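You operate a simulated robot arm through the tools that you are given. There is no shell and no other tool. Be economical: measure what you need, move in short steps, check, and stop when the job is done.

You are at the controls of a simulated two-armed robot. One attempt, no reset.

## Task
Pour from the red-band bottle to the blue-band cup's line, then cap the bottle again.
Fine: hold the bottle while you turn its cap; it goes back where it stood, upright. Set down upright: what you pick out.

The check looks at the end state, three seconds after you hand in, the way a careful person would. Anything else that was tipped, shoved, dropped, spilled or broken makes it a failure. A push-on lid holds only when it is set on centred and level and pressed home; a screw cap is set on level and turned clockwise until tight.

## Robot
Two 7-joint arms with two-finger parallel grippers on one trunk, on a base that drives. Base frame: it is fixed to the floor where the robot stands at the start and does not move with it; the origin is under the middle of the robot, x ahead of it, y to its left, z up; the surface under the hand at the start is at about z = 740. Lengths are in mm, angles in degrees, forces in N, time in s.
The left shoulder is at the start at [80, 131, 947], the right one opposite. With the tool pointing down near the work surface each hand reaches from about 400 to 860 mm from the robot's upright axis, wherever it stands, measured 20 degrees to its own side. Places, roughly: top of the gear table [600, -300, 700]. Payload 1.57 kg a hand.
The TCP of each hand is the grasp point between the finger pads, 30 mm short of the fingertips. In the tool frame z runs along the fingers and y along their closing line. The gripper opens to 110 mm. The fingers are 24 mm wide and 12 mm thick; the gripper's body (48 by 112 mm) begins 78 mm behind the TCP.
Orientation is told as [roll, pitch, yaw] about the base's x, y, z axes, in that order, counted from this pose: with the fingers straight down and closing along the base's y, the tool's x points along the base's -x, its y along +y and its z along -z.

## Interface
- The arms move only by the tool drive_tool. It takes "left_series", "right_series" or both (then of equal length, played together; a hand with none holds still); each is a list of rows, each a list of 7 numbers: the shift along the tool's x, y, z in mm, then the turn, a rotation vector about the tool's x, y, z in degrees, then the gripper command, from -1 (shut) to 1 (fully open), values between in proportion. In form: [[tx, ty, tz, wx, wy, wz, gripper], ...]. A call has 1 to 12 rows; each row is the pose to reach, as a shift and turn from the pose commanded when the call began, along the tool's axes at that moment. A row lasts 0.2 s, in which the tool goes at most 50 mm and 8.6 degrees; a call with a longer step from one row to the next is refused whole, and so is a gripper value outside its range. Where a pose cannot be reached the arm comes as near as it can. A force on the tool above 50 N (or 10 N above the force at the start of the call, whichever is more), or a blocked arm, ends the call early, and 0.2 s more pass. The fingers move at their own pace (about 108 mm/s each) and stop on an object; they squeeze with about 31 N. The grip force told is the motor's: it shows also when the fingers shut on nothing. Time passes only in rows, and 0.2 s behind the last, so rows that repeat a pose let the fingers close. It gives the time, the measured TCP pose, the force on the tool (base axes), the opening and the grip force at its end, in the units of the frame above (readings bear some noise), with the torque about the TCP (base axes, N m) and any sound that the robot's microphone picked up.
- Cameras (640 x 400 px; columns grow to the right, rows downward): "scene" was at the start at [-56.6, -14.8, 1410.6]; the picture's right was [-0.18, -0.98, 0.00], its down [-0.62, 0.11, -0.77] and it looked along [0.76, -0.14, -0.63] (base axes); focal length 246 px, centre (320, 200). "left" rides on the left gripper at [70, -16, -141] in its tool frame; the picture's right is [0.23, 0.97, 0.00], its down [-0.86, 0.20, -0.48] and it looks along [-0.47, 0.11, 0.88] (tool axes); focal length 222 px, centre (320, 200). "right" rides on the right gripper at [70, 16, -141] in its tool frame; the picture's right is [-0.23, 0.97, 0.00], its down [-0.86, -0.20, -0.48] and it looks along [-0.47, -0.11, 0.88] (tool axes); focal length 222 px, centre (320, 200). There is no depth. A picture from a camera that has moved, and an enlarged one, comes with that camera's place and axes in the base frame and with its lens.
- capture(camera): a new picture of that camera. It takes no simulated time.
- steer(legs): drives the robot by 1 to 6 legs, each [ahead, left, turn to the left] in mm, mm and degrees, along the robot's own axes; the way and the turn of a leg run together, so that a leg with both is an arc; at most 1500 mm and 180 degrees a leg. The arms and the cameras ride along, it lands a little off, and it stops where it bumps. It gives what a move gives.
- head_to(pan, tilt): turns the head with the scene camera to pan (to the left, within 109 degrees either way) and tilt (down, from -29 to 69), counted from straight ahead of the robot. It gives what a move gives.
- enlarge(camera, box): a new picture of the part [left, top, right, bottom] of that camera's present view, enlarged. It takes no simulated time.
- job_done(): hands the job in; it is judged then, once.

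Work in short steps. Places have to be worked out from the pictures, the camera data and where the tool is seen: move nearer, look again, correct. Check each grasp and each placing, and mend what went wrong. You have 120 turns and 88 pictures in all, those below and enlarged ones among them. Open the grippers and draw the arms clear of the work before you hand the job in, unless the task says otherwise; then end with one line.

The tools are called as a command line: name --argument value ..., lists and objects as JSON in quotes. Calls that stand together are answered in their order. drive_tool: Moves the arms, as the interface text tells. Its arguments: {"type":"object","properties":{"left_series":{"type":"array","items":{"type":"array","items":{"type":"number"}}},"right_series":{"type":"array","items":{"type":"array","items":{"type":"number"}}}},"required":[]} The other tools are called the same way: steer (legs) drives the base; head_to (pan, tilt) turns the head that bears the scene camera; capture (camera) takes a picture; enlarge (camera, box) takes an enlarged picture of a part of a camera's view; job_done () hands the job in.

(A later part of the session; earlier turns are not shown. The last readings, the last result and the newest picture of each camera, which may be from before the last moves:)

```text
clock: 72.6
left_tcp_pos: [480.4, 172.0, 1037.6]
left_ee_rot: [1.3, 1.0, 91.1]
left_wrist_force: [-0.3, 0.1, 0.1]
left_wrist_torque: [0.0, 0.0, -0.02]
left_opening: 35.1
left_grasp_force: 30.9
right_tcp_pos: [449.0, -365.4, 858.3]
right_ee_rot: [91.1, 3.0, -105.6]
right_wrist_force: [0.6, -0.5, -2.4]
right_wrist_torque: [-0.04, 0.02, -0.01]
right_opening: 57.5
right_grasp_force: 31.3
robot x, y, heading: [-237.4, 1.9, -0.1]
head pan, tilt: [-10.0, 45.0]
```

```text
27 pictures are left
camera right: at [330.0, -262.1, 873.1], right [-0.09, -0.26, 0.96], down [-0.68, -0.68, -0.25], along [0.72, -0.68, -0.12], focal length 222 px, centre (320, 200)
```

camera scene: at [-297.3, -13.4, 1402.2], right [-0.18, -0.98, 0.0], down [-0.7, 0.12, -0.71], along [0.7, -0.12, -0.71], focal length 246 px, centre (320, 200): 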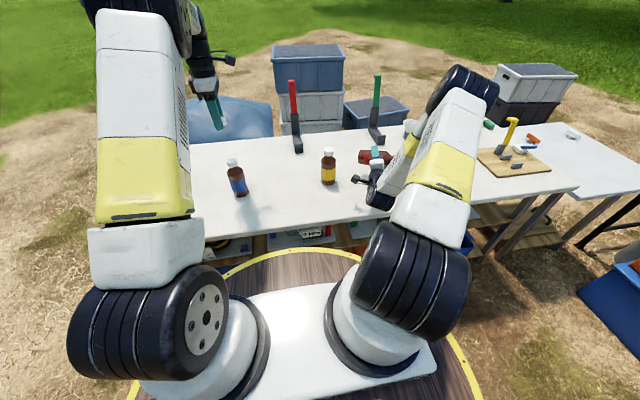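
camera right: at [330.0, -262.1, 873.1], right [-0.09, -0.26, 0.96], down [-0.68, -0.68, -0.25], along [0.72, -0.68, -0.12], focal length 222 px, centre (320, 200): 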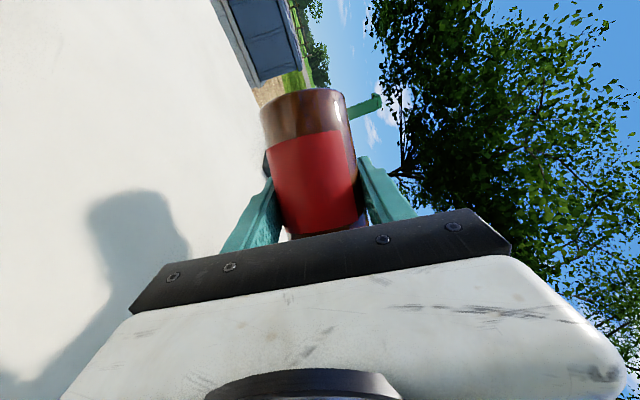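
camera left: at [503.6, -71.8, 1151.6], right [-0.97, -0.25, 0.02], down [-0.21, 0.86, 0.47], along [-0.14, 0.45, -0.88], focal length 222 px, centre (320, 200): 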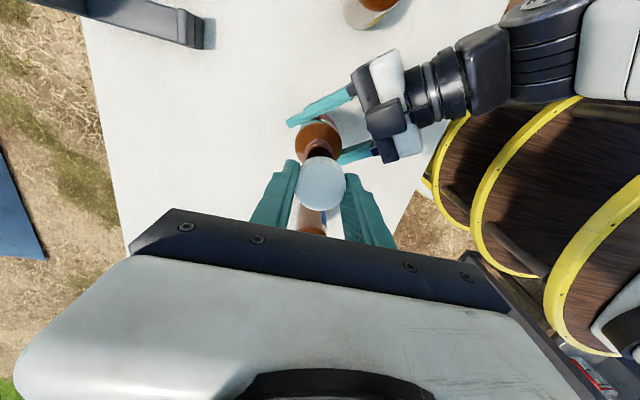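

The weight may have dropped a bit (2.4 N). I go back to 48 degrees, from where the cup can be seen.

drive_tool --right_series '[[-1, -2, -0.3, 2.8, 0, -7.1, -1], [-2, -4, -0.6, 5.7, 0, -14.3, -1], [-4, -6, -1.5, 8.5, 0, -21.4, -1], [-7, -6, -2.5, 11.3, 0, -28.5, -1], [-10, -5.5, -3.8, 14.2, 0, -35.7, -1], [-12.1, -5.1, -4.8, 17, 0, -42.8, -1]]'

enlarge --camera "right" --box '[60, 90, 300, 240]'

```text
clock: 74.0
left_tcp_pos: [481.7, 172.4, 1037.7]
left_ee_rot: [1.2, 0.9, 91.2]
left_wrist_force: [0.5, -0.5, -0.1]
left_wrist_torque: [0.01, 0.04, -0.02]
left_opening: 35.4
left_grasp_force: 31.5
right_tcp_pos: [441.9, -375.5, 850.6]
right_ee_rot: [70.8, -39.4, -98.6]
right_wrist_force: [0.3, -0.4, -1.9]
right_wrist_torque: [0.02, -0.01, 0.01]
right_opening: 57.7
right_grasp_force: 31.3
robot x, y, heading: [-234.1, -0.5, -0.1]
head pan, tilt: [-10.0, 45.0]
```

```text
2.67 times, centred on (180, 165) of right
camera zoom: at [328.3, -265.5, 852.5], right [0.38, 0.35, 0.86], down [-0.61, -0.6, 0.52], along [0.69, -0.72, -0.01], focal length 592 px, centre (693, 293)
```

zoom: 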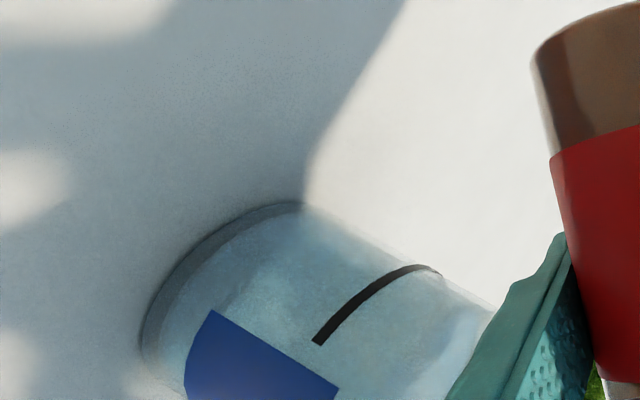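

The weight is down to 1.9 N, so liquid has poured. I turn upright to the start place to read the cup's level properly.

drive_tool --right_series '[[0, 2, 0, 3, 0, -7.4, -1], [0, 4, 0, 5.9, 0, -14.9, -1], [0, 7, 0, 8.9, 0, -22.3, -1], [-0.5, 11, -0.2, 11.9, 0, -29.7, -1], [-1, 14, -0.4, 14.8, 0, -37.2, -1], [-1.4, 17.5, -0.6, 17.8, 0, -44.6, -1], [-1.4, 17.5, -0.6, 17.8, 0, -44.6, -1], [-1.4, 17.5, -0.6, 17.8, 0, -44.6, -1]]'

enlarge --camera "right" --box '[80, 0, 280, 190]'

```text
clock: 75.8
left_tcp_pos: [481.1, 173.2, 1037.3]
left_ee_rot: [1.2, 0.8, 91.0]
left_wrist_force: [1.5, -1.0, 0.6]
left_wrist_torque: [0.01, 0.01, -0.03]
left_opening: 35.2
left_grasp_force: 31.0
right_tcp_pos: [447.2, -368.2, 865.7]
right_ee_rot: [-2.5, -68.1, -35.0]
right_wrist_force: [0.4, 0.3, -2.3]
right_wrist_torque: [-0.01, -0.02, 0.02]
right_opening: 57.7
right_grasp_force: 30.9
robot x, y, heading: [-237.9, -0.2, -0.2]
head pan, tilt: [-10.0, 45.0]
```

```text
2.11 times, centred on (180, 95) of right
camera zoom: at [332.1, -260.0, 851.1], right [0.66, 0.73, 0.2], down [-0.21, -0.07, 0.97], along [0.72, -0.68, 0.11], focal length 468 px, centre (615, 421)
```

zoom: 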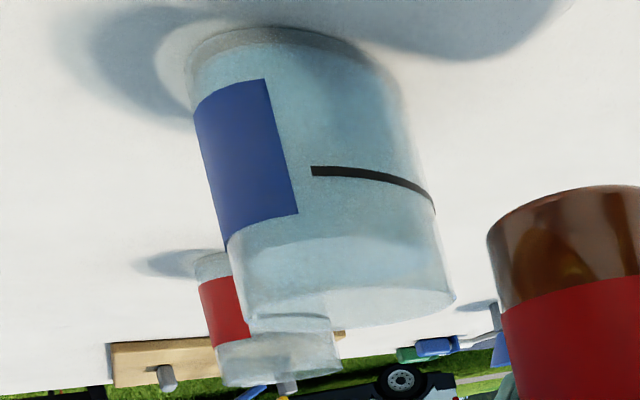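

The cup now holds pale blue-tinted liquid. I zoom tightly to judge the surface against the line.

enlarge --camera "right" --box '[130, 60, 240, 160]'

```text
4.00 times, centred on (185, 110) of right
camera zoom: at [332.1, -260.0, 851.1], right [0.66, 0.73, 0.2], down [-0.21, -0.07, 0.97], along [0.72, -0.68, 0.11], focal length 888 px, centre (860, 560)
```

zoom: 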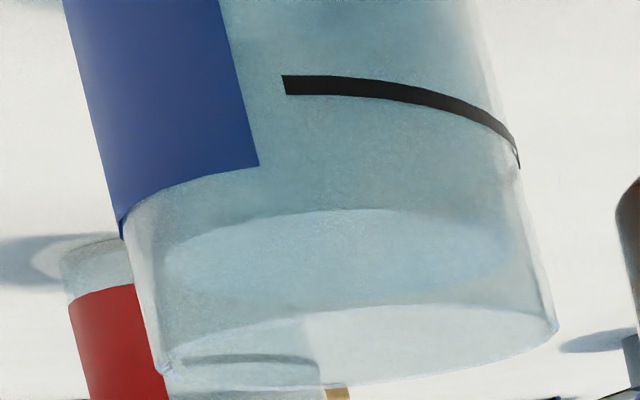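

There is an ellipse that may be the surface above the line, but it's ambiguous. I back away 20 mm and lower the hand so the camera looks level through the cup.

drive_tool --right_series '[[0, 12, 0, 0, 0, 0, -1], [4, 22, 1.5, 0, 0, 0, -1], [20, 22, 8, 0, 0, 0, -1], [38, 22, 15, 0, 0, 0, -1], [51, 22, 20.3, 0, 0, 0, -1], [51, 22, 20.3, 0, 0, 0, -1]]'

enlarge --camera "right" --box '[90, 40, 250, 200]'

```text
clock: 77.2
left_tcp_pos: [481.9, 173.3, 1037.6]
left_ee_rot: [1.2, 0.9, 91.1]
left_wrist_force: [0.5, -0.9, -0.8]
left_wrist_torque: [0.0, -0.03, -0.03]
left_opening: 35.4
left_grasp_force: 31.4
right_tcp_pos: [462.9, -352.3, 812.8]
right_ee_rot: [-2.4, -68.2, -35.1]
right_wrist_force: [0.2, -0.6, -2.5]
right_wrist_torque: [0.0, -0.03, 0.01]
right_opening: 57.3
right_grasp_force: 30.8
robot x, y, heading: [-234.9, -3.0, -0.1]
head pan, tilt: [-10.0, 45.0]
```

```text
2.50 times, centred on (170, 120) of right
camera zoom: at [346.5, -245.4, 797.4], right [0.66, 0.73, 0.2], down [-0.21, -0.07, 0.97], along [0.72, -0.68, 0.11], focal length 555 px, centre (695, 400)
```

zoom: 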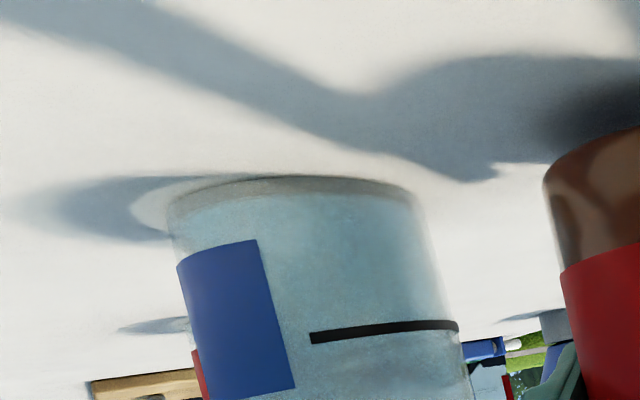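

Now a nearly level view; I enlarge around the line up to the rim.

enlarge --camera "right" --box '[120, 135, 240, 225]'

```text
4.44 times, centred on (180, 180) of right
camera zoom: at [346.5, -245.4, 797.4], right [0.66, 0.73, 0.2], down [-0.21, -0.07, 0.97], along [0.72, -0.68, 0.11], focal length 987 px, centre (942, 289)
```

zoom: 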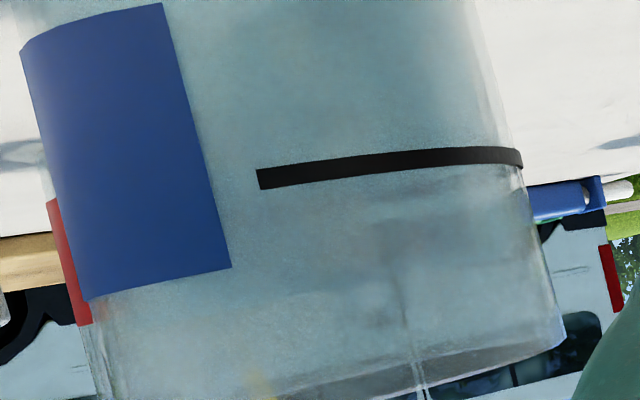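

I look even closer at the zone between line and rim for the liquid's edge.

enlarge --camera "right" --box '[150, 160, 230, 222]'

```text
6.45 times, centred on (190, 191) of right
camera zoom: at [346.5, -245.4, 797.4], right [0.66, 0.73, 0.2], down [-0.21, -0.07, 0.97], along [0.72, -0.68, 0.11], focal length 1433 px, centre (1159, 258)
```

zoom: 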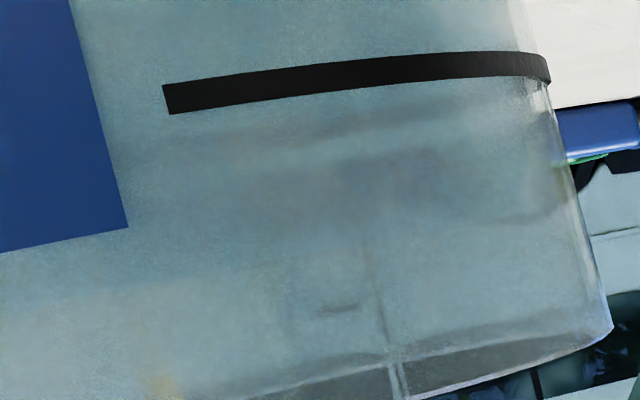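

Still ambiguous. I go back to the high viewpoint used for the empty cup, to compare whether the far side of the line is now under the surface.

drive_tool --right_series '[[-12, 0, -18, 0, 0, 0, -1], [-32, 1, -48, 0, 0, 0, -1], [-54, 2, -80, 0, 0, 0, -1], [-76, 3, -112, 0, 0, 0, -1], [-90, 3, -132, 0, 0, 0, -1], [-93.6, 3, -138, 0, 0, 0, -1]]'

enlarge --camera "right" --box '[150, 0, 260, 100]'

```text
clock: 78.6
left_tcp_pos: [482.0, 173.3, 1037.4]
left_ee_rot: [1.2, 0.9, 91.2]
left_wrist_force: [-0.8, 0.3, -0.6]
left_wrist_torque: [-0.01, 0.03, 0.02]
left_opening: 35.3
left_grasp_force: 31.2
right_tcp_pos: [389.4, -292.9, 947.8]
right_ee_rot: [-2.4, -68.2, -35.1]
right_wrist_force: [-0.3, -0.3, -2.5]
right_wrist_torque: [0.0, 0.0, -0.02]
right_opening: 57.6
right_grasp_force: 31.0
robot x, y, heading: [-234.5, -2.4, -0.0]
head pan, tilt: [-10.0, 45.0]
```

```text
4.00 times, centred on (205, 50) of right
camera zoom: at [273.6, -185.3, 933.3], right [0.66, 0.73, 0.2], down [-0.21, -0.07, 0.97], along [0.72, -0.68, 0.11], focal length 888 px, centre (780, 800)
```

zoom: 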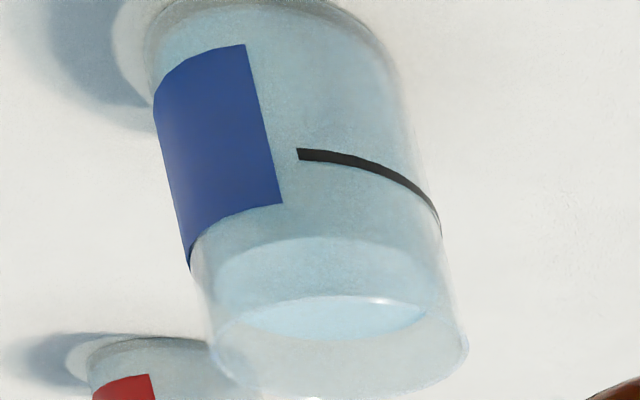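

Now it's clear: the surface is at z≈796, about 18 mm above the line (≈778). Overfilled, so the excess must go back into the bottle. Plan: set the bottle down at home, take the cup with the right hand, tip it forward to ~45 degrees over the bottle's mouth, return the cup, then recap. First I carry the bottle home.

drive_tool --right_series '[[1, 12, -3, -3, 0, -1.2, -1], [3, 36, -10, -9, -0.1, -3.6, -1], [5, 62, -17, -15.5, -0.2, -6.2, -1], [7.5, 90, -25, -22.5, -0.3, -9, -1], [10, 118, -33, -29.5, -0.4, -11.8, -1], [12, 146, -41, -36.5, -0.5, -14.6, -1], [14.5, 174, -48.5, -43.5, -0.7, -17.4, -1], [17, 202, -56, -50.5, -0.8, -20.2, -1], [19, 230, -64, -57.5, -0.9, -23, -1], [21, 254, -71, -64, -1, -25.6, -1], [22.8, 274, -76.4, -69.7, -1.2, -27.8, -1]]'

```text
clock: 81.0
left_tcp_pos: [482.3, 173.4, 1037.0]
left_ee_rot: [1.2, 1.0, 91.0]
left_wrist_force: [-1.6, 0.6, -0.7]
left_wrist_torque: [-0.01, -0.02, -0.01]
left_opening: 35.1
left_grasp_force: 30.9
right_tcp_pos: [490.5, -23.5, 955.5]
right_ee_rot: [-2.5, -68.3, 40.3]
right_wrist_force: [0.2, -0.6, -2.1]
right_wrist_torque: [0.01, -0.02, -0.03]
right_opening: 57.6
right_grasp_force: 30.3
robot x, y, heading: [-238.3, -0.4, -0.2]
head pan, tilt: [-10.0, 45.0]
```

I lower the bottle to just above the table (TCP z 807).

drive_tool --right_series '[[14, 3, 5, 0, 0, 0, -1], [45, 6, 16, 0, 0, 0, -1], [80, 10, 28, 0, 0, 0, -1], [112, 10, 39.5, 0, 0, 0, -1], [132, 10, 46.5, 0, 0, 0, -1], [139.8, 10, 49.3, 0, 0, 0, -1], [139.8, 10, 49.3, 0, 0, 0, -1]]'

enlarge --camera "right" --box '[160, 0, 480, 200]'

```text
clock: 82.6
left_tcp_pos: [481.8, 174.0, 1037.3]
left_ee_rot: [1.1, 0.9, 91.0]
left_wrist_force: [0.4, -0.1, -0.5]
left_wrist_torque: [-0.02, 0.0, 0.01]
left_opening: 35.3
left_grasp_force: 31.0
right_tcp_pos: [482.7, -19.3, 804.6]
right_ee_rot: [-2.5, -68.3, 40.0]
right_wrist_force: [0.2, -0.7, -1.8]
right_wrist_torque: [-0.04, -0.01, 0.01]
right_opening: 57.7
right_grasp_force: 30.6
robot x, y, heading: [-236.0, 0.8, -0.0]
head pan, tilt: [-10.0, 45.0]
```

```text
2.00 times, centred on (320, 100) of right
camera zoom: at [347.8, -105.3, 789.5], right [-0.53, 0.82, 0.2], down [0.01, -0.22, 0.97], along [0.85, 0.52, 0.11], focal length 444 px, centre (320, 400)
```

zoom: 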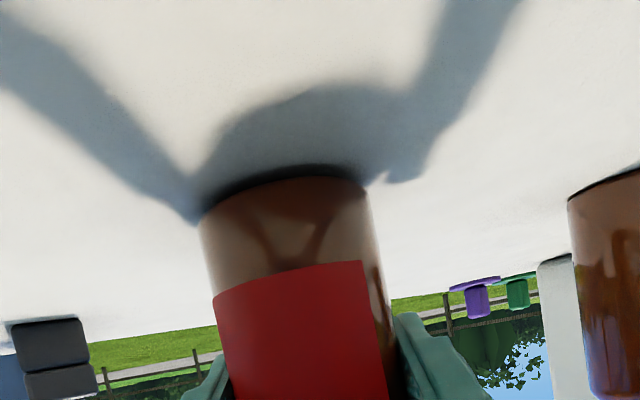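

Only a few mm remain. I lower 4 mm and check the force.

drive_tool --right_series '[[1.4, 0, 0.55, 0, 0, 0, -1], [2.8, 0, 1.1, 0, 0, 0, -1], [3.7, 0, 1.5, 0, 0, 0, -1], [3.7, 0, 1.5, 0, 0, 0, -1]]'

```text
clock: 83.6
left_tcp_pos: [482.3, 173.3, 1037.6]
left_ee_rot: [1.2, 0.9, 91.0]
left_wrist_force: [-1.0, 0.1, -0.1]
left_wrist_torque: [0.01, -0.01, 0.02]
left_opening: 35.2
left_grasp_force: 30.8
right_tcp_pos: [483.6, -20.8, 802.3]
right_ee_rot: [-2.6, -68.5, 40.1]
right_wrist_force: [0.2, -0.8, 17.8]
right_wrist_torque: [0.26, 0.47, 0.02]
right_opening: 57.9
right_grasp_force: 31.2
robot x, y, heading: [-238.6, 2.9, -0.2]
head pan, tilt: [-10.0, 45.0]
```

Down firmly (18 N). I ease up 1.5 mm, open, and withdraw along the fingers.

drive_tool --right_series '[[-1.4, 0, -0.5, 0, 0, 0, -1], [-1.4, 0, -0.5, 0, 0, 0, -0.2], [-1.4, 0, -0.5, 0, 0, 0, 0.4], [-1.4, 0, -0.5, 0, 0, 0, 1], [-1.4, 0, -8, 0, 0, 0, 1], [-1.4, 0, -30, 0, 0, 0, 1], [-1.4, 0, -65, 0, 0, 0, 1], [-1.4, 0, -105, 0, 0, 0, 1], [-1.4, 0, -140, 0, 0, 0, 1]]'

capture --camera "right"

```text
clock: 85.6
left_tcp_pos: [483.0, 173.0, 1037.3]
left_ee_rot: [1.1, 0.9, 91.2]
left_wrist_force: [-0.2, 0.6, -0.2]
left_wrist_torque: [-0.02, 0.0, 0.01]
left_opening: 34.9
left_grasp_force: 31.2
right_tcp_pos: [381.8, -99.7, 851.9]
right_ee_rot: [-2.4, -68.3, 39.8]
right_wrist_force: [0.7, 0.4, 0.0]
right_wrist_torque: [0.01, 0.02, 0.0]
right_opening: 110.0
right_grasp_force: 0.1
robot x, y, heading: [-234.7, 0.1, -0.0]
head pan, tilt: [-10.0, 45.0]
```

```text
18 pictures are left
camera right: at [247.3, -184.6, 837.1], right [-0.53, 0.82, 0.2], down [0.01, -0.22, 0.97], along [0.85, 0.52, 0.11], focal length 222 px, centre (320, 200)
```

right: 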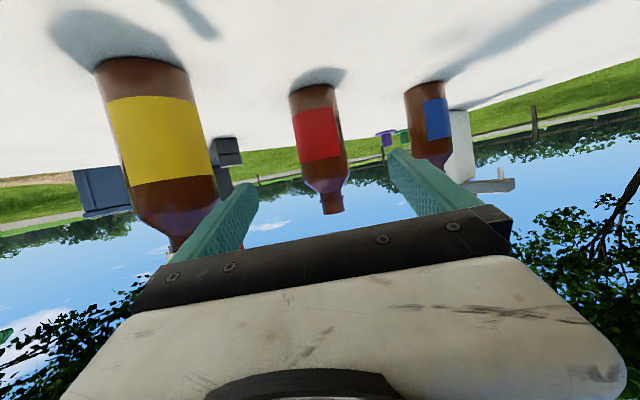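

The bottle stands upright at (483,-22), mouth near z 876. I swing the open right hand toward the cup, to (285,-360,870) at yaw -35.

drive_tool --right_series '[[6, -10, -20, 3, 0, 1.2, 1], [13, -23, -41, 9, 0.1, 3.6, 1], [20, -36, -62, 16, 0.2, 6.4, 1], [27, -49, -84, 23, 0.3, 9.2, 1], [34, -62, -106, 30, 0.5, 12, 1], [41, -75, -128, 37, 0.6, 14.8, 1], [48, -88, -150, 44, 0.7, 17.6, 1], [55, -101, -172, 51, 0.8, 20.4, 1], [62, -114, -195, 58, 0.9, 23.2, 1], [68, -126, -216, 65, 1, 26, 1], [72.8, -135.6, -231.8, 69.7, 1.2, 27.8, 1]]'

capture --camera "right"

```text
clock: 88.0
left_tcp_pos: [481.5, 172.7, 1037.7]
left_ee_rot: [1.1, 0.9, 91.1]
left_wrist_force: [-0.2, -0.1, -0.7]
left_wrist_torque: [0.0, -0.03, -0.02]
left_opening: 35.2
left_grasp_force: 31.7
right_tcp_pos: [273.6, -354.3, 874.0]
right_ee_rot: [-2.3, -68.2, -35.3]
right_wrist_force: [0.3, 0.2, 0.5]
right_wrist_torque: [0.02, -0.02, -0.01]
right_opening: 110.2
right_grasp_force: 0.0
right hand out of reach, approached as far as the arm can: row 9
robot x, y, heading: [-234.7, 0.5, -0.4]
head pan, tilt: [-10.0, 45.0]
```

```text
17 pictures are left
camera right: at [157.9, -247.6, 858.7], right [0.66, 0.72, 0.2], down [-0.21, -0.07, 0.97], along [0.72, -0.69, 0.11], focal length 222 px, centre (320, 200)
```

right: 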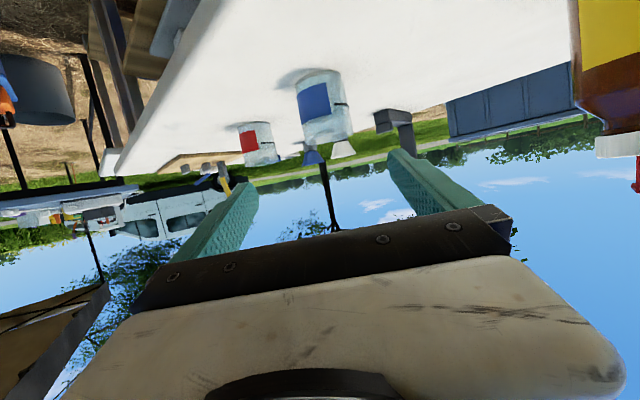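

The cup is where expected (rim centre ≈ (399,-439)). I slide the open fingers around it at z 784.

drive_tool --right_series '[[12, 5, 25, 0, 0, 0, 1], [27, 9.6, 60, 0, 0, 0, 1], [27, 9.6, 95, 0, 0, 0, 1], [27, 9.6, 130, 0, 0, 0, 1], [27, 9.6, 155, 0, 0, 0, 1], [27, 9.6, 170, 0, 0, 0, 1], [27, 9.6, 174, 0, 0, 0, 1]]'

capture --camera "right"

```text
clock: 89.6
left_tcp_pos: [481.0, 174.0, 1038.1]
left_ee_rot: [1.3, 0.9, 91.1]
left_wrist_force: [0.2, 0.0, 0.6]
left_wrist_torque: [-0.02, -0.01, 0.0]
left_opening: 35.3
left_grasp_force: 31.2
right_tcp_pos: [397.3, -441.5, 783.1]
right_ee_rot: [-2.3, -68.2, -35.1]
right_wrist_force: [-0.2, -0.1, -0.4]
right_wrist_torque: [-0.02, 0.01, 0.02]
right_opening: 110.1
right_grasp_force: 0.1
robot x, y, heading: [-236.5, -0.3, -0.1]
head pan, tilt: [-10.0, 45.0]
```

```text
16 pictures are left
camera right: at [282.2, -333.3, 768.4], right [0.66, 0.73, 0.2], down [-0.21, -0.07, 0.97], along [0.72, -0.68, 0.11], focal length 222 px, centre (320, 200)
```

right: 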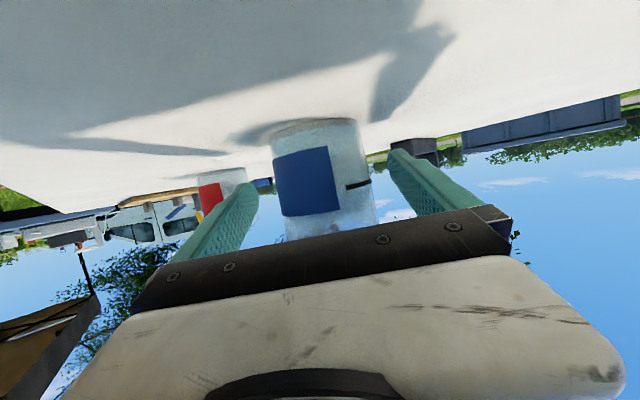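

The cup is centred between the fingers. I close gently.

drive_tool --right_series '[[0, 0, 0, 0, 0, 0, 0.5], [0, 0, 0, 0, 0, 0, 0.35], [0, 0, 0, 0, 0, 0, 0.25], [0, 0, 0, 0, 0, 0, 0.1], [0, 0, 0, 0, 0, 0, -0.2], [0, 0, 0, 0, 0, 0, -0.2]]'

```text
clock: 91.0
left_tcp_pos: [481.6, 172.4, 1038.5]
left_ee_rot: [1.2, 0.8, 91.1]
left_wrist_force: [1.0, -0.4, 0.3]
left_wrist_torque: [0.06, -0.04, -0.04]
left_opening: 35.3
left_grasp_force: 31.2
right_tcp_pos: [396.2, -439.9, 783.4]
right_ee_rot: [-2.4, -68.2, -35.1]
right_wrist_force: [1.0, -0.3, 0.1]
right_wrist_torque: [-0.01, -0.03, 0.03]
right_opening: 65.8
right_grasp_force: 30.7
robot x, y, heading: [-236.3, 3.0, -0.1]
head pan, tilt: [-10.0, 45.0]
```

Gripped at 66 mm. I lift the cup straight up 155 mm slowly.

drive_tool --right_series '[[-5, 0, -2, 0, 0, 0, -0.2], [-15, -0.2, -6, 0, 0, 0, -0.2], [-32, -0.5, -13, 0, 0, 0, -0.2], [-52, -0.8, -21, 0, 0, 0, -0.2], [-74, -1.2, -29.5, 0, 0, 0, -0.2], [-96, -1.5, -38.5, 0, 0, 0, -0.2], [-118, -1.9, -47, 0, 0, 0, -0.2], [-133, -2.1, -53, 0, 0, 0, -0.2], [-141, -2.2, -56.4, 0, 0, 0, -0.2], [-143.8, -2.3, -57.5, 0, 0, 0, -0.2]]'

```text
clock: 93.2
left_tcp_pos: [482.6, 172.9, 1037.6]
left_ee_rot: [1.2, 0.8, 91.0]
left_wrist_force: [-0.3, 0.7, -0.4]
left_wrist_torque: [0.03, -0.01, -0.02]
left_opening: 35.3
left_grasp_force: 31.3
right_tcp_pos: [396.9, -440.1, 937.4]
right_ee_rot: [-2.4, -68.2, -35.1]
right_wrist_force: [-0.1, -0.1, -0.9]
right_wrist_torque: [0.0, 0.05, 0.01]
right_opening: 65.8
right_grasp_force: 30.8
robot x, y, heading: [-241.4, 1.3, -0.3]
head pan, tilt: [-10.0, 45.0]
```

The cup is in the air, level. I carry it smoothly to 75 mm short of the bottle at yaw 20, still high.

drive_tool --right_series '[[2.4, 9.6, -6.3, -1.5, 0, -0.6, -0.2], [7.3, 28.9, -18.9, -4.6, -0.1, -1.8, -0.2], [14.6, 57.7, -37.7, -9.2, -0.1, -3.7, -0.2], [22.7, 89.8, -58.7, -14.3, -0.2, -5.7, -0.2], [31.1, 123.4, -80.7, -19.6, -0.3, -7.9, -0.2], [39.6, 157.1, -102.7, -25, -0.4, -10, -0.2], [48.1, 190.8, -124.7, -30.3, -0.5, -12.1, -0.2], [56.6, 224.4, -146.7, -35.7, -0.6, -14.3, -0.2], [64.7, 256.5, -167.7, -40.8, -0.6, -16.3, -0.2], [72, 285.3, -186.5, -45.4, -0.7, -18.2, -0.2], [77.7, 307.8, -201.2, -49, -0.8, -19.6, -0.2], [80.9, 320.6, -209.6, -51, -0.8, -20.4, -0.2]]'

capture --camera "right"

```text
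clock: 95.8
left_tcp_pos: [481.5, 172.0, 1039.1]
left_ee_rot: [1.2, 0.9, 91.1]
left_wrist_force: [0.3, -0.3, -0.3]
left_wrist_torque: [-0.02, -0.02, 0.0]
left_opening: 35.2
left_grasp_force: 30.3
right_tcp_pos: [410.8, -50.7, 934.7]
right_ee_rot: [-2.4, -68.1, 19.8]
right_wrist_force: [-0.2, -0.1, -0.8]
right_wrist_torque: [0.01, 0.01, 0.03]
right_opening: 65.9
right_grasp_force: 31.3
robot x, y, heading: [-240.8, -0.8, -0.4]
head pan, tilt: [-10.0, 45.0]
```

```text
15 pictures are left
camera right: at [255.3, -83.5, 920.3], right [-0.22, 0.96, 0.2], down [-0.06, -0.21, 0.97], along [0.97, 0.2, 0.11], focal length 222 px, centre (320, 200)
```

right: 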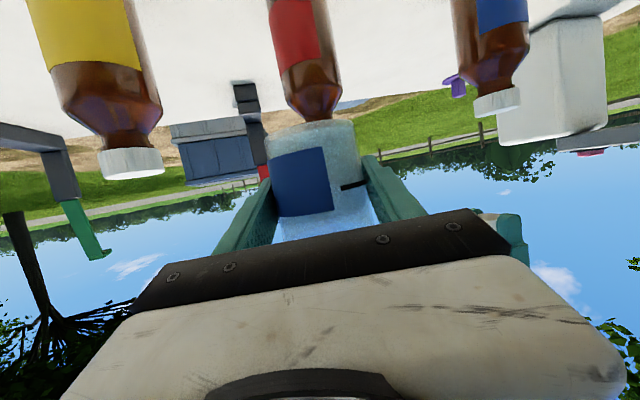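

The neck shows behind the cup at about (483,-20). For a precise look I shift the left hand 60 mm toward -y so its camera sees the mouth from above.

drive_tool --left_series '[[20, 0, 0, 0, 0, 0, -1], [45, 0, -10, 0, 0, 0, -1], [65, 0, -20, 0, 0, 0, -1], [65, 0, -20, 0, 0, 0, -1]]'

enlarge --camera "left" --box '[200, 0, 520, 200]'

```text
clock: 96.8
left_tcp_pos: [483.2, 112.1, 1059.3]
left_ee_rot: [1.1, 0.9, 91.2]
left_wrist_force: [-0.9, 0.2, 0.0]
left_wrist_torque: [0.02, 0.01, -0.01]
left_opening: 35.0
left_grasp_force: 31.1
right_tcp_pos: [410.8, -49.4, 934.9]
right_ee_rot: [-2.4, -68.2, 19.8]
right_wrist_force: [-0.1, 0.4, -1.2]
right_wrist_torque: [0.04, 0.03, 0.01]
right_opening: 65.7
right_grasp_force: 31.1
robot x, y, heading: [-234.5, 0.7, -0.2]
head pan, tilt: [-10.0, 45.0]
```

```text
2.00 times, centred on (360, 100) of left
camera zoom: at [504.9, 44.5, 1202.5], right [-0.97, -0.25, 0.02], down [-0.21, 0.86, 0.47], along [-0.14, 0.45, -0.88], focal length 444 px, centre (240, 400)
```

zoom: 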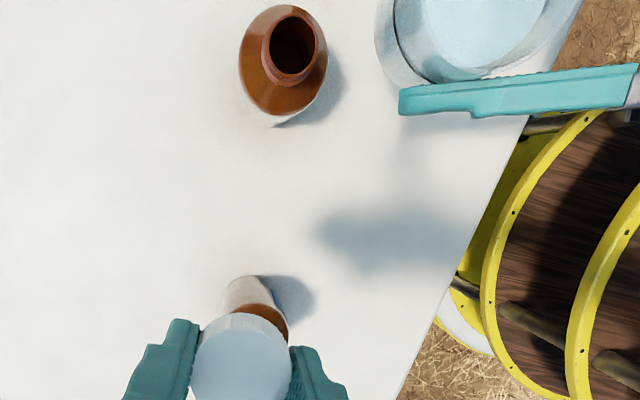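

The mouth is at (482.6,-25), about 27 mm inside. I bring the cup close with a 20-degree forward tip (no flow expected until ~26) and look again.

drive_tool --right_series '[[4, 0, 6, 0, 3, 0, -0.2], [11, 0, 15, 0, 8, 0, -0.2], [18, 0.1, 26, 0, 14, 0, -0.2], [23.5, 0.2, 33.5, 0, 18, 0, -0.2], [25.4, 0.2, 35.9, 0, 20, 0, -0.2], [25.4, 0.2, 35.9, 0, 20, 0, -0.2]]'

enlarge --camera "left" --box '[240, 0, 480, 150]'

```text
clock: 98.2
left_tcp_pos: [485.2, 112.7, 1060.5]
left_ee_rot: [1.2, 0.8, 91.0]
left_wrist_force: [-0.1, 1.1, -0.7]
left_wrist_torque: [-0.01, 0.01, -0.01]
left_opening: 35.3
left_grasp_force: 31.1
right_tcp_pos: [434.9, -41.6, 898.0]
right_ee_rot: [-1.2, -48.1, 18.6]
right_wrist_force: [-0.4, 0.0, -1.1]
right_wrist_torque: [0.01, 0.03, 0.03]
right_opening: 65.7
right_grasp_force: 30.5
robot x, y, heading: [-238.3, 2.7, 0.0]
head pan, tilt: [-10.0, 45.0]
```

```text
2.67 times, centred on (360, 75) of left
camera zoom: at [504.9, 44.6, 1202.4], right [-0.97, -0.25, 0.02], down [-0.21, 0.86, 0.47], along [-0.14, 0.45, -0.88], focal length 592 px, centre (213, 533)
```

zoom: 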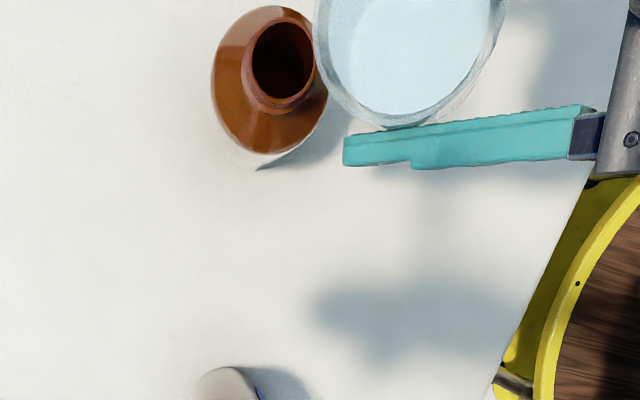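

The lip is 8 mm short of the mouth's centre and 3 mm to one side. I correct that and tip to 31 degrees, so a thin flow should start, then look.

drive_tool --right_series '[[1.7, 2.7, 5.5, 0, 0, 0, -0.2], [1.7, 2.7, 5.5, 0, 4, 0, -0.2], [1.7, 2.7, 5.5, 0, 8, 0, -0.2], [1.7, 2.7, 5.5, 0, 11, 0, -0.2], [1.7, 2.7, 5.5, 0, 11, 0, -0.2]]'

enlarge --camera "left" --box '[240, 0, 480, 150]'

```text
clock: 99.4
left_tcp_pos: [485.2, 111.8, 1060.0]
left_ee_rot: [1.3, 0.9, 91.2]
left_wrist_force: [0.6, 0.1, -0.8]
left_wrist_torque: [0.0, 0.03, 0.01]
left_opening: 34.9
left_grasp_force: 31.3
right_tcp_pos: [437.1, -38.9, 893.8]
right_ee_rot: [-1.1, -37.1, 18.3]
right_wrist_force: [-1.0, 0.6, -1.8]
right_wrist_torque: [0.02, -0.04, 0.0]
right_opening: 65.9
right_grasp_force: 30.9
robot x, y, heading: [-235.7, 1.4, -0.2]
head pan, tilt: [-10.0, 45.0]
```

```text
2.67 times, centred on (360, 75) of left
camera zoom: at [504.9, 44.6, 1202.4], right [-0.97, -0.25, 0.02], down [-0.21, 0.86, 0.47], along [-0.14, 0.45, -0.88], focal length 592 px, centre (213, 533)
```

zoom: 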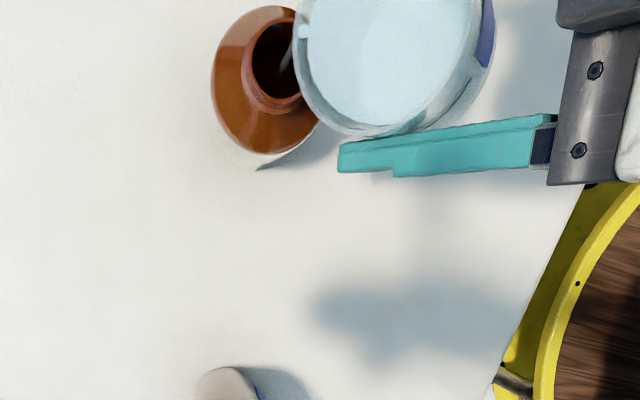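

A thin stream goes right into the mouth. I shift 3 mm sideways toward centre and tip on to 38 degrees, holding there.

drive_tool --right_series '[[-0.8, 1.5, 0.6, 0, 0, 0, -0.2], [-1.6, 3, 1.2, 0, 2, 0, -0.2], [-1.6, 3, 1.2, 0, 4, 0, -0.2], [-1.6, 3, 1.2, 0, 5.5, 0, -0.2], [-1.6, 3, 1.2, 0, 7, 0, -0.2], [-1.6, 3, 1.2, 0, 7, 0, -0.2], [-1.6, 3, 1.2, 0, 7, 0, -0.2], [-1.6, 3, 1.2, 0, 7, 0, -0.2], [-1.6, 3, 1.2, 0, 7, 0, -0.2]]'

enlarge --camera "left" --box '[240, 0, 480, 150]'

```text
clock: 101.4
left_tcp_pos: [485.0, 111.7, 1060.0]
left_ee_rot: [1.2, 0.9, 91.1]
left_wrist_force: [0.0, 0.8, -0.7]
left_wrist_torque: [0.02, 0.0, -0.02]
left_opening: 35.2
left_grasp_force: 30.9
right_tcp_pos: [438.7, -36.0, 893.5]
right_ee_rot: [-1.0, -30.3, 18.1]
right_wrist_force: [-0.8, 0.3, -1.6]
right_wrist_torque: [0.0, 0.02, 0.01]
right_opening: 65.7
right_grasp_force: 31.1
robot x, y, heading: [-241.6, -2.4, -0.3]
head pan, tilt: [-10.0, 45.0]
```

```text
2.67 times, centred on (360, 75) of left
camera zoom: at [504.9, 44.6, 1202.4], right [-0.97, -0.25, 0.02], down [-0.21, 0.86, 0.47], along [-0.14, 0.45, -0.88], focal length 592 px, centre (213, 533)
```

zoom: 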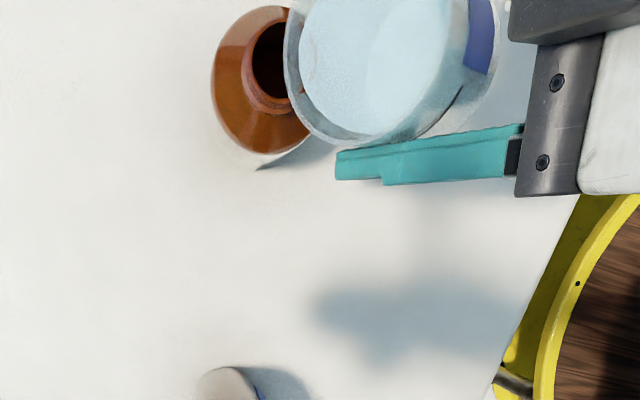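

Flow at 38 degrees has stopped, which leaves the level ~8 mm above the line by geometry. I tip on to 44.5 degrees and hold.

drive_tool --right_series '[[0, 0, 0, 0, 1.5, 0, -0.2], [0, 0, 0, 0, 3, 0, -0.2], [0, 0, 0, 0, 4.5, 0, -0.2], [0, 0, 0, 0, 5.6, 0, -0.2], [0, 0, 0, 0, 6.6, 0, -0.2], [0, 0, 0, 0, 6.6, 0, -0.2], [0, 0, 0, 0, 6.6, 0, -0.2], [0, 0, 0, 0, 6.6, 0, -0.2], [0, 0, 0, 0, 6.6, 0, -0.2]]'

```text
clock: 103.4
left_tcp_pos: [483.8, 112.0, 1059.6]
left_ee_rot: [1.2, 0.9, 91.1]
left_wrist_force: [-0.7, -0.4, -0.2]
left_wrist_torque: [0.0, -0.02, 0.05]
left_opening: 35.4
left_grasp_force: 30.6
right_tcp_pos: [438.3, -36.0, 892.7]
right_ee_rot: [-1.0, -23.6, 18.1]
right_wrist_force: [-1.3, -0.4, 0.9]
right_wrist_torque: [0.01, -0.02, 0.0]
right_opening: 65.7
right_grasp_force: 30.8
robot x, y, heading: [-236.3, -0.9, -0.3]
head pan, tilt: [-10.0, 45.0]
```

I level the cup again while rising 45 mm and backing off 30 mm, then check the level with both cameras' help.

drive_tool --right_series '[[0, 0, -2, 0, -6, 0, -0.2], [1, 0, -6, 0, -14, 0, -0.2], [2.5, 0, -14, 0, -22, 0, -0.2], [5, 0, -26, 0, -30, 0, -0.2], [7, 0, -39, 0, -38, 0, -0.2], [9, 0, -50, 0, -43, 0, -0.2], [9.5, 0, -53, 0, -44.6, 0, -0.2], [9.5, 0, -53, 0, -44.6, 0, -0.2]]'

enlarge --camera "right" --box '[230, 90, 410, 250]'

```text
clock: 105.2
left_tcp_pos: [483.7, 112.8, 1060.1]
left_ee_rot: [1.2, 0.8, 91.1]
left_wrist_force: [0.1, 0.6, 0.6]
left_wrist_torque: [0.01, 0.02, -0.01]
left_opening: 35.3
left_grasp_force: 31.4
right_tcp_pos: [407.5, -44.4, 939.2]
right_ee_rot: [-2.4, -68.2, 19.9]
right_wrist_force: [0.8, -0.1, -2.5]
right_wrist_torque: [0.0, 0.01, 0.0]
right_opening: 65.9
right_grasp_force: 31.1
robot x, y, heading: [-235.9, 3.2, -0.2]
head pan, tilt: [-10.0, 45.0]
```

```text
2.50 times, centred on (320, 170) of right
camera zoom: at [253.4, -76.9, 924.4], right [-0.22, 0.96, 0.2], down [-0.07, -0.21, 0.97], along [0.97, 0.2, 0.11], focal length 555 px, centre (320, 275)
```

zoom: 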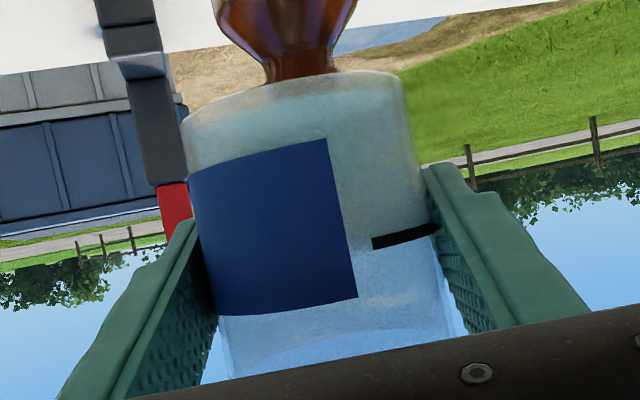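

Tint seems to change near the line, promising. I carry the cup back to above its place; the level is checked there after setting down.

drive_tool --right_series '[[1.6, -11.2, -3.5, 1.5, 0, 0.6, -0.2], [4.9, -33.7, -10.6, 4.6, 0.1, 1.8, -0.2], [9.8, -67.4, -21.2, 9.2, 0.1, 3.7, -0.2], [15.3, -104.8, -33, 14.3, 0.2, 5.7, -0.2], [21, -144.1, -45.4, 19.6, 0.3, 7.9, -0.2], [26.7, -183.4, -57.7, 25, 0.4, 10, -0.2], [32.4, -222.6, -70.1, 30.3, 0.5, 12.1, -0.2], [38.2, -261.9, -82.5, 35.7, 0.6, 14.3, -0.2], [43.6, -299.4, -94.2, 40.8, 0.6, 16.3, -0.2], [48.5, -333, -104.8, 45.4, 0.7, 18.2, -0.2], [52.3, -359.2, -113.1, 49, 0.8, 19.6, -0.2], [54.5, -374.2, -117.8, 51, 0.8, 20.4, -0.2]]'

```text
clock: 107.8
left_tcp_pos: [484.1, 111.7, 1060.3]
left_ee_rot: [1.2, 0.9, 91.1]
left_wrist_force: [-0.5, 0.3, -0.1]
left_wrist_torque: [0.03, -0.02, -0.02]
left_opening: 35.1
left_grasp_force: 31.3
right_tcp_pos: [397.2, -442.1, 937.7]
right_ee_rot: [-2.5, -68.2, -35.2]
right_wrist_force: [-0.3, 1.0, -0.7]
right_wrist_torque: [0.03, 0.02, 0.0]
right_opening: 65.5
right_grasp_force: 30.6
robot x, y, heading: [-237.6, 1.2, -0.3]
head pan, tilt: [-10.0, 45.0]
```

Back over its place. I lower it 152 mm, slowing at the end.

drive_tool --right_series '[[8, 0.1, 3.2, 0, 0, 0, -0.2], [28, 0.5, 11.2, 0, 0, 0, -0.2], [52, 0.8, 20.8, 0, 0, 0, -0.2], [76, 1.2, 30.4, 0, 0, 0, -0.2], [100, 1.6, 40, 0, 0, 0, -0.2], [120, 1.9, 48, 0, 0, 0, -0.2], [133, 2.1, 53.2, 0, 0, 0, -0.2], [139, 2.2, 55.6, 0, 0, 0, -0.2], [141, 2.3, 56.4, 0, 0, 0, -0.2], [141, 2.3, 56.4, 0, 0, 0, -0.2]]'

```text
clock: 110.0
left_tcp_pos: [485.2, 111.8, 1060.1]
left_ee_rot: [1.2, 0.9, 91.1]
left_wrist_force: [-0.4, 0.3, 0.1]
left_wrist_torque: [-0.01, -0.01, -0.02]
left_opening: 35.5
left_grasp_force: 31.2
right_tcp_pos: [398.8, -441.0, 783.3]
right_ee_rot: [-2.4, -68.3, -35.2]
right_wrist_force: [0.0, -0.2, -1.4]
right_wrist_torque: [0.0, 0.02, -0.03]
right_opening: 65.6
right_grasp_force: 31.1
robot x, y, heading: [-233.1, -1.4, -0.2]
head pan, tilt: [-10.0, 45.0]
```

Not touching yet (weight still borne). I lower another 2 mm and read the force.

drive_tool --right_series '[[0.9, 0, 0.4, 0, 0, 0, -0.2], [1.8, 0, 0.8, 0, 0, 0, -0.2], [1.8, 0, 0.8, 0, 0, 0, -0.2]]'

```text
clock: 110.8
left_tcp_pos: [485.1, 111.7, 1059.4]
left_ee_rot: [1.1, 0.9, 91.1]
left_wrist_force: [-0.9, 0.2, -0.2]
left_wrist_torque: [-0.02, -0.02, -0.04]
left_opening: 35.1
left_grasp_force: 30.9
right_tcp_pos: [399.4, -441.1, 784.8]
right_ee_rot: [-2.3, -68.3, -35.3]
right_wrist_force: [-0.1, 1.3, 4.8]
right_wrist_torque: [0.19, -0.04, 0.06]
right_opening: 65.6
right_grasp_force: 31.3
robot x, y, heading: [-239.2, -0.5, -0.4]
head pan, tilt: [-10.0, 45.0]
```

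Touching (5 N). I release, withdraw along the fingers, then move to the high viewpoint.

drive_tool --right_series '[[0, 0, 0, 0, 0, 0, 0.3], [0, 0, 0, 0, 0, 0, 0.7], [0, 0, 0, 0, 0, 0, 1], [0, 0, -15, 0, 0, 0, 1], [0, 0, -50, 0, 0, 0, 1], [0, 0, -90, 0, 0, 0, 1], [-5, 5, -125, 0, 0, 0, 1], [-28, 25, -135, 0, 0, 0, 1], [-55, 50, -140, 0, 0, 0, 1], [-85, 80, -147, 0, 0, 0, 1], [-105, 100, -150, 0, 0, 0, 1], [-116, 109, -152, 0, 0, 0, 1]]'

enlarge --camera "right" --box '[150, 0, 260, 100]'

```text
clock: 113.4
left_tcp_pos: [484.4, 113.0, 1060.2]
left_ee_rot: [1.2, 0.9, 91.1]
left_wrist_force: [0.6, 0.1, -0.4]
left_wrist_torque: [0.0, 0.02, 0.03]
left_opening: 35.3
left_grasp_force: 31.0
right_tcp_pos: [389.2, -292.3, 946.2]
right_ee_rot: [-2.4, -68.2, -35.1]
right_wrist_force: [-0.3, -0.1, 1.0]
right_wrist_torque: [-0.02, 0.0, -0.02]
right_opening: 109.9
right_grasp_force: 0.0
robot x, y, heading: [-235.2, -0.4, -0.4]
head pan, tilt: [-10.0, 45.0]
```

```text
4.00 times, centred on (205, 50) of right
camera zoom: at [274.8, -184.9, 930.6], right [0.66, 0.73, 0.2], down [-0.21, -0.07, 0.97], along [0.72, -0.68, 0.11], focal length 888 px, centre (780, 800)
```

zoom: 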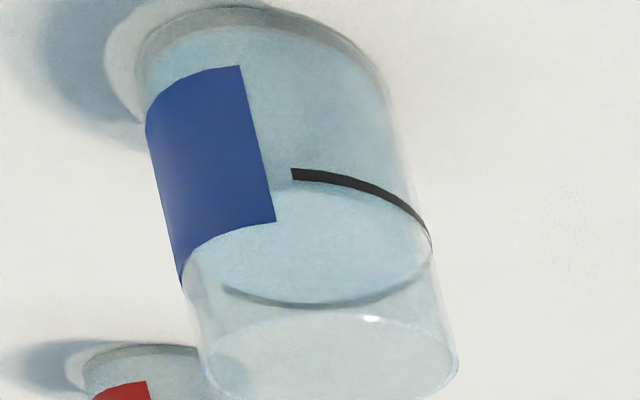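

The liquid surface now coincides with the line all round. Next: recapping. I bring the right hand back to the bottle's approach pose, arcing clear of the yellow bottle.

drive_tool --right_series '[[8.6, 3.2, -9.1, -3.5, -0.1, -1.4, 1], [22.4, 8.7, -23.4, -9.1, -0.2, -3.6, 1], [39, 16.5, -40.1, -16, -0.3, -6.4, 1], [56.2, 27.1, -55.9, -23.7, -0.4, -9.5, 1], [72.1, 40.5, -68.3, -31.4, -0.5, -12.5, 1], [86.4, 57.2, -76.9, -39, -0.7, -15.6, 1], [99.1, 77, -81.6, -46.7, -0.8, -18.6, 1], [110.4, 99.6, -82.9, -54.4, -0.9, -21.7, 1], [119.8, 122, -82, -61.3, -1, -24.5, 1], [126, 138.2, -80.5, -66.2, -1.1, -26.4, 1], [130.4, 150, -79.4, -69.7, -1.2, -27.8, 1]]'

capture --camera "right"

```text
clock: 115.8
left_tcp_pos: [484.5, 111.3, 1060.2]
left_ee_rot: [1.2, 0.9, 91.1]
left_wrist_force: [-0.6, -0.3, 0.9]
left_wrist_torque: [0.03, -0.02, -0.01]
left_opening: 35.4
left_grasp_force: 31.2
right_tcp_pos: [382.4, -103.1, 852.5]
right_ee_rot: [-2.4, -68.1, 40.1]
right_wrist_force: [0.1, -0.1, -0.2]
right_wrist_torque: [0.01, 0.01, 0.01]
right_opening: 110.1
right_grasp_force: 0.0
robot x, y, heading: [-233.6, -2.6, -0.2]
head pan, tilt: [-10.0, 45.0]
```

```text
8 pictures are left
camera right: at [248.1, -186.3, 837.6], right [-0.53, 0.82, 0.2], down [0.01, -0.22, 0.97], along [0.85, 0.52, 0.11], focal length 222 px, centre (320, 200)
```

right: 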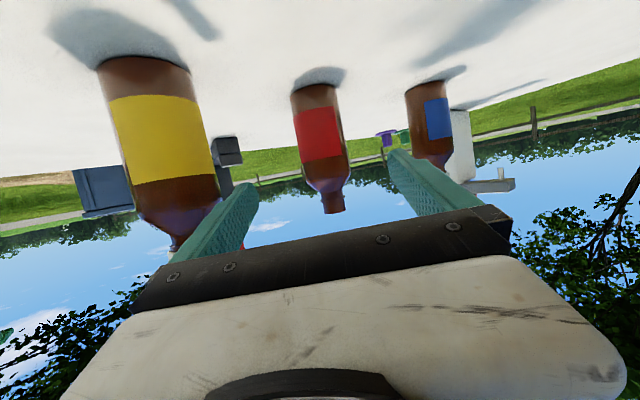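

The view matches the one after I withdrew. I slide back around the bottle and close.

drive_tool --right_series '[[-1, 2, 35, 0, 0, 0, 1], [-2.5, 4.4, 75, 0, 0, 0, 1], [-2.5, 4.4, 110, 0, 0, 0, 1], [-2.5, 4.4, 132, 0, 0, 0, 1], [-2.5, 4.4, 139, 0, 0, 0, 1], [-2.5, 4.4, 139, 0, 0, 0, 0.3], [-2.5, 4.4, 139, 0, 0, 0, 0.1], [-2.5, 4.4, 139, 0, 0, 0, -0.2], [-2.5, 4.4, 139, 0, 0, 0, -0.6], [-2.5, 4.4, 139, 0, 0, 0, -1], [-2.5, 4.4, 139, 0, 0, 0, -1]]'

```text
clock: 118.2
left_tcp_pos: [485.1, 111.0, 1059.7]
left_ee_rot: [1.2, 0.9, 91.2]
left_wrist_force: [0.3, 0.0, 0.2]
left_wrist_torque: [0.01, 0.03, 0.01]
left_opening: 35.2
left_grasp_force: 31.0
right_tcp_pos: [482.6, -18.7, 804.3]
right_ee_rot: [-2.4, -68.3, 39.9]
right_wrist_force: [-0.3, 0.9, 0.6]
right_wrist_torque: [0.13, 0.06, -0.02]
right_opening: 57.8
right_grasp_force: 31.0
robot x, y, heading: [-238.5, -3.9, -0.2]
head pan, tilt: [-10.0, 45.0]
```

Held at 57.8 mm. I lift the bottle to exactly the pose used when uncapping and bring the capped left hand to its lift-off pose above it, to compare pictures.

drive_tool --right_series '[[-11, 4, -1, -1, 0, -0.4, -1], [-22, 8, -2, -2, 0, -0.8, -1], [-32.4, 11.3, -3.1, -2.8, 0, -1.1, -1], [-32.4, 11.3, -3.1, -2.8, 0, -1.1, -1], [-32.4, 11.3, -3.1, -2.8, 0, -1.1, -1], [-32.4, 11.3, -3.1, -2.8, 0, -1.1, -1], [-32.4, 11.3, -3.1, -2.8, 0, -1.1, -1]]' --left_series '[[0, 0, 0, 0, 0, 0, -1], [15, 0.5, 5, 0, 0, 0, -1], [40, 1.4, 15, 0, 0, 0, -1], [70, 2.4, 28, 0, 0, 0, -1], [97, 3.3, 40, 0, 0, 0, -1], [115.3, 4, 50.5, 0, 0, 0, -1], [115.3, 4, 50.5, 0, 0, 0, -1]]'

capture --camera "left"

```text
clock: 119.8
left_tcp_pos: [481.5, -4.9, 1009.2]
left_ee_rot: [1.1, 0.9, 91.1]
left_wrist_force: [-1.0, -0.9, -1.4]
left_wrist_torque: [0.01, -0.01, 0.01]
left_opening: 35.2
left_grasp_force: 30.9
right_tcp_pos: [481.0, -4.0, 833.9]
right_ee_rot: [-2.2, -68.2, 42.8]
right_wrist_force: [-0.1, 0.9, -1.9]
right_wrist_torque: [0.01, 0.01, 0.01]
right_opening: 57.8
right_grasp_force: 30.6
robot x, y, heading: [-239.8, -0.5, -0.1]
head pan, tilt: [-10.0, 45.0]
```

```text
7 pictures are left
camera left: at [501.3, -72.2, 1152.5], right [-0.97, -0.25, 0.02], down [-0.21, 0.86, 0.47], along [-0.14, 0.45, -0.88], focal length 222 px, centre (320, 200)
```

left: 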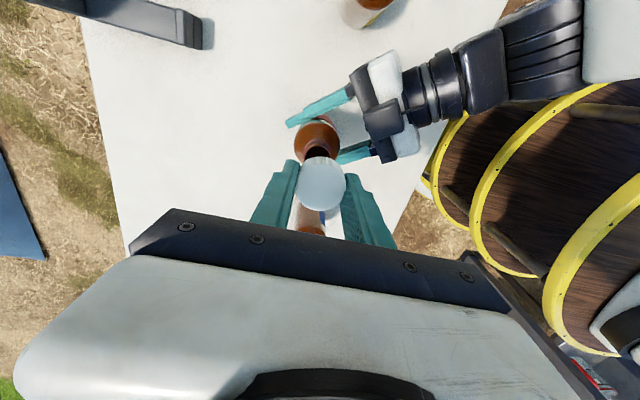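

The picture matches the lift-off one within about a millimetre. I lower the cap to just above the thread, then softly until contact.

drive_tool --left_series '[[0, 0, 20, 0, 0, 0, -1], [0, 0, 45, 0, 0, 0, -1], [0, 0, 62, 0, 0, 0, -1], [0, 0, 69, 0, 0, 0, -1], [0, 0, 71, 0, 0, 0, -1], [0, 0, 72.5, 0, 0, 0, -1], [0, 0, 72.5, 0, 0, 0, -1]]'

```text
clock: 121.4
left_tcp_pos: [479.3, -4.1, 936.4]
left_ee_rot: [1.2, 0.9, 91.1]
left_wrist_force: [-0.1, 0.1, 0.5]
left_wrist_torque: [-0.01, 0.03, 0.02]
left_opening: 35.3
left_grasp_force: 31.4
right_tcp_pos: [481.2, -3.0, 833.9]
right_ee_rot: [-2.3, -68.2, 42.8]
right_wrist_force: [-0.2, -0.7, -2.7]
right_wrist_torque: [-0.02, 0.03, -0.03]
right_opening: 57.7
right_grasp_force: 31.1
robot x, y, heading: [-235.2, -2.2, -0.1]
head pan, tilt: [-10.0, 45.0]
```

No contact yet. I lower 4 mm more with a 1 mm x correction.

drive_tool --left_series '[[0, -1, 1.5, 0, 0, 0, -1], [0, -1, 3, 0, 0, 0, -1], [0, -1, 4, 0, 0, 0, -1], [0, -1, 4, 0, 0, 0, -1]]'

```text
clock: 122.4
left_tcp_pos: [479.4, -6.1, 933.1]
left_ee_rot: [1.3, 0.9, 91.1]
left_wrist_force: [-0.2, 0.3, 0.6]
left_wrist_torque: [-0.02, -0.01, 0.0]
left_opening: 35.3
left_grasp_force: 31.1
right_tcp_pos: [480.1, -3.1, 834.2]
right_ee_rot: [-2.3, -68.3, 43.0]
right_wrist_force: [0.2, 0.7, -3.1]
right_wrist_torque: [0.04, 0.02, 0.04]
right_opening: 58.0
right_grasp_force: 30.8
robot x, y, heading: [-234.3, 0.3, -0.3]
head pan, tilt: [-10.0, 45.0]
```

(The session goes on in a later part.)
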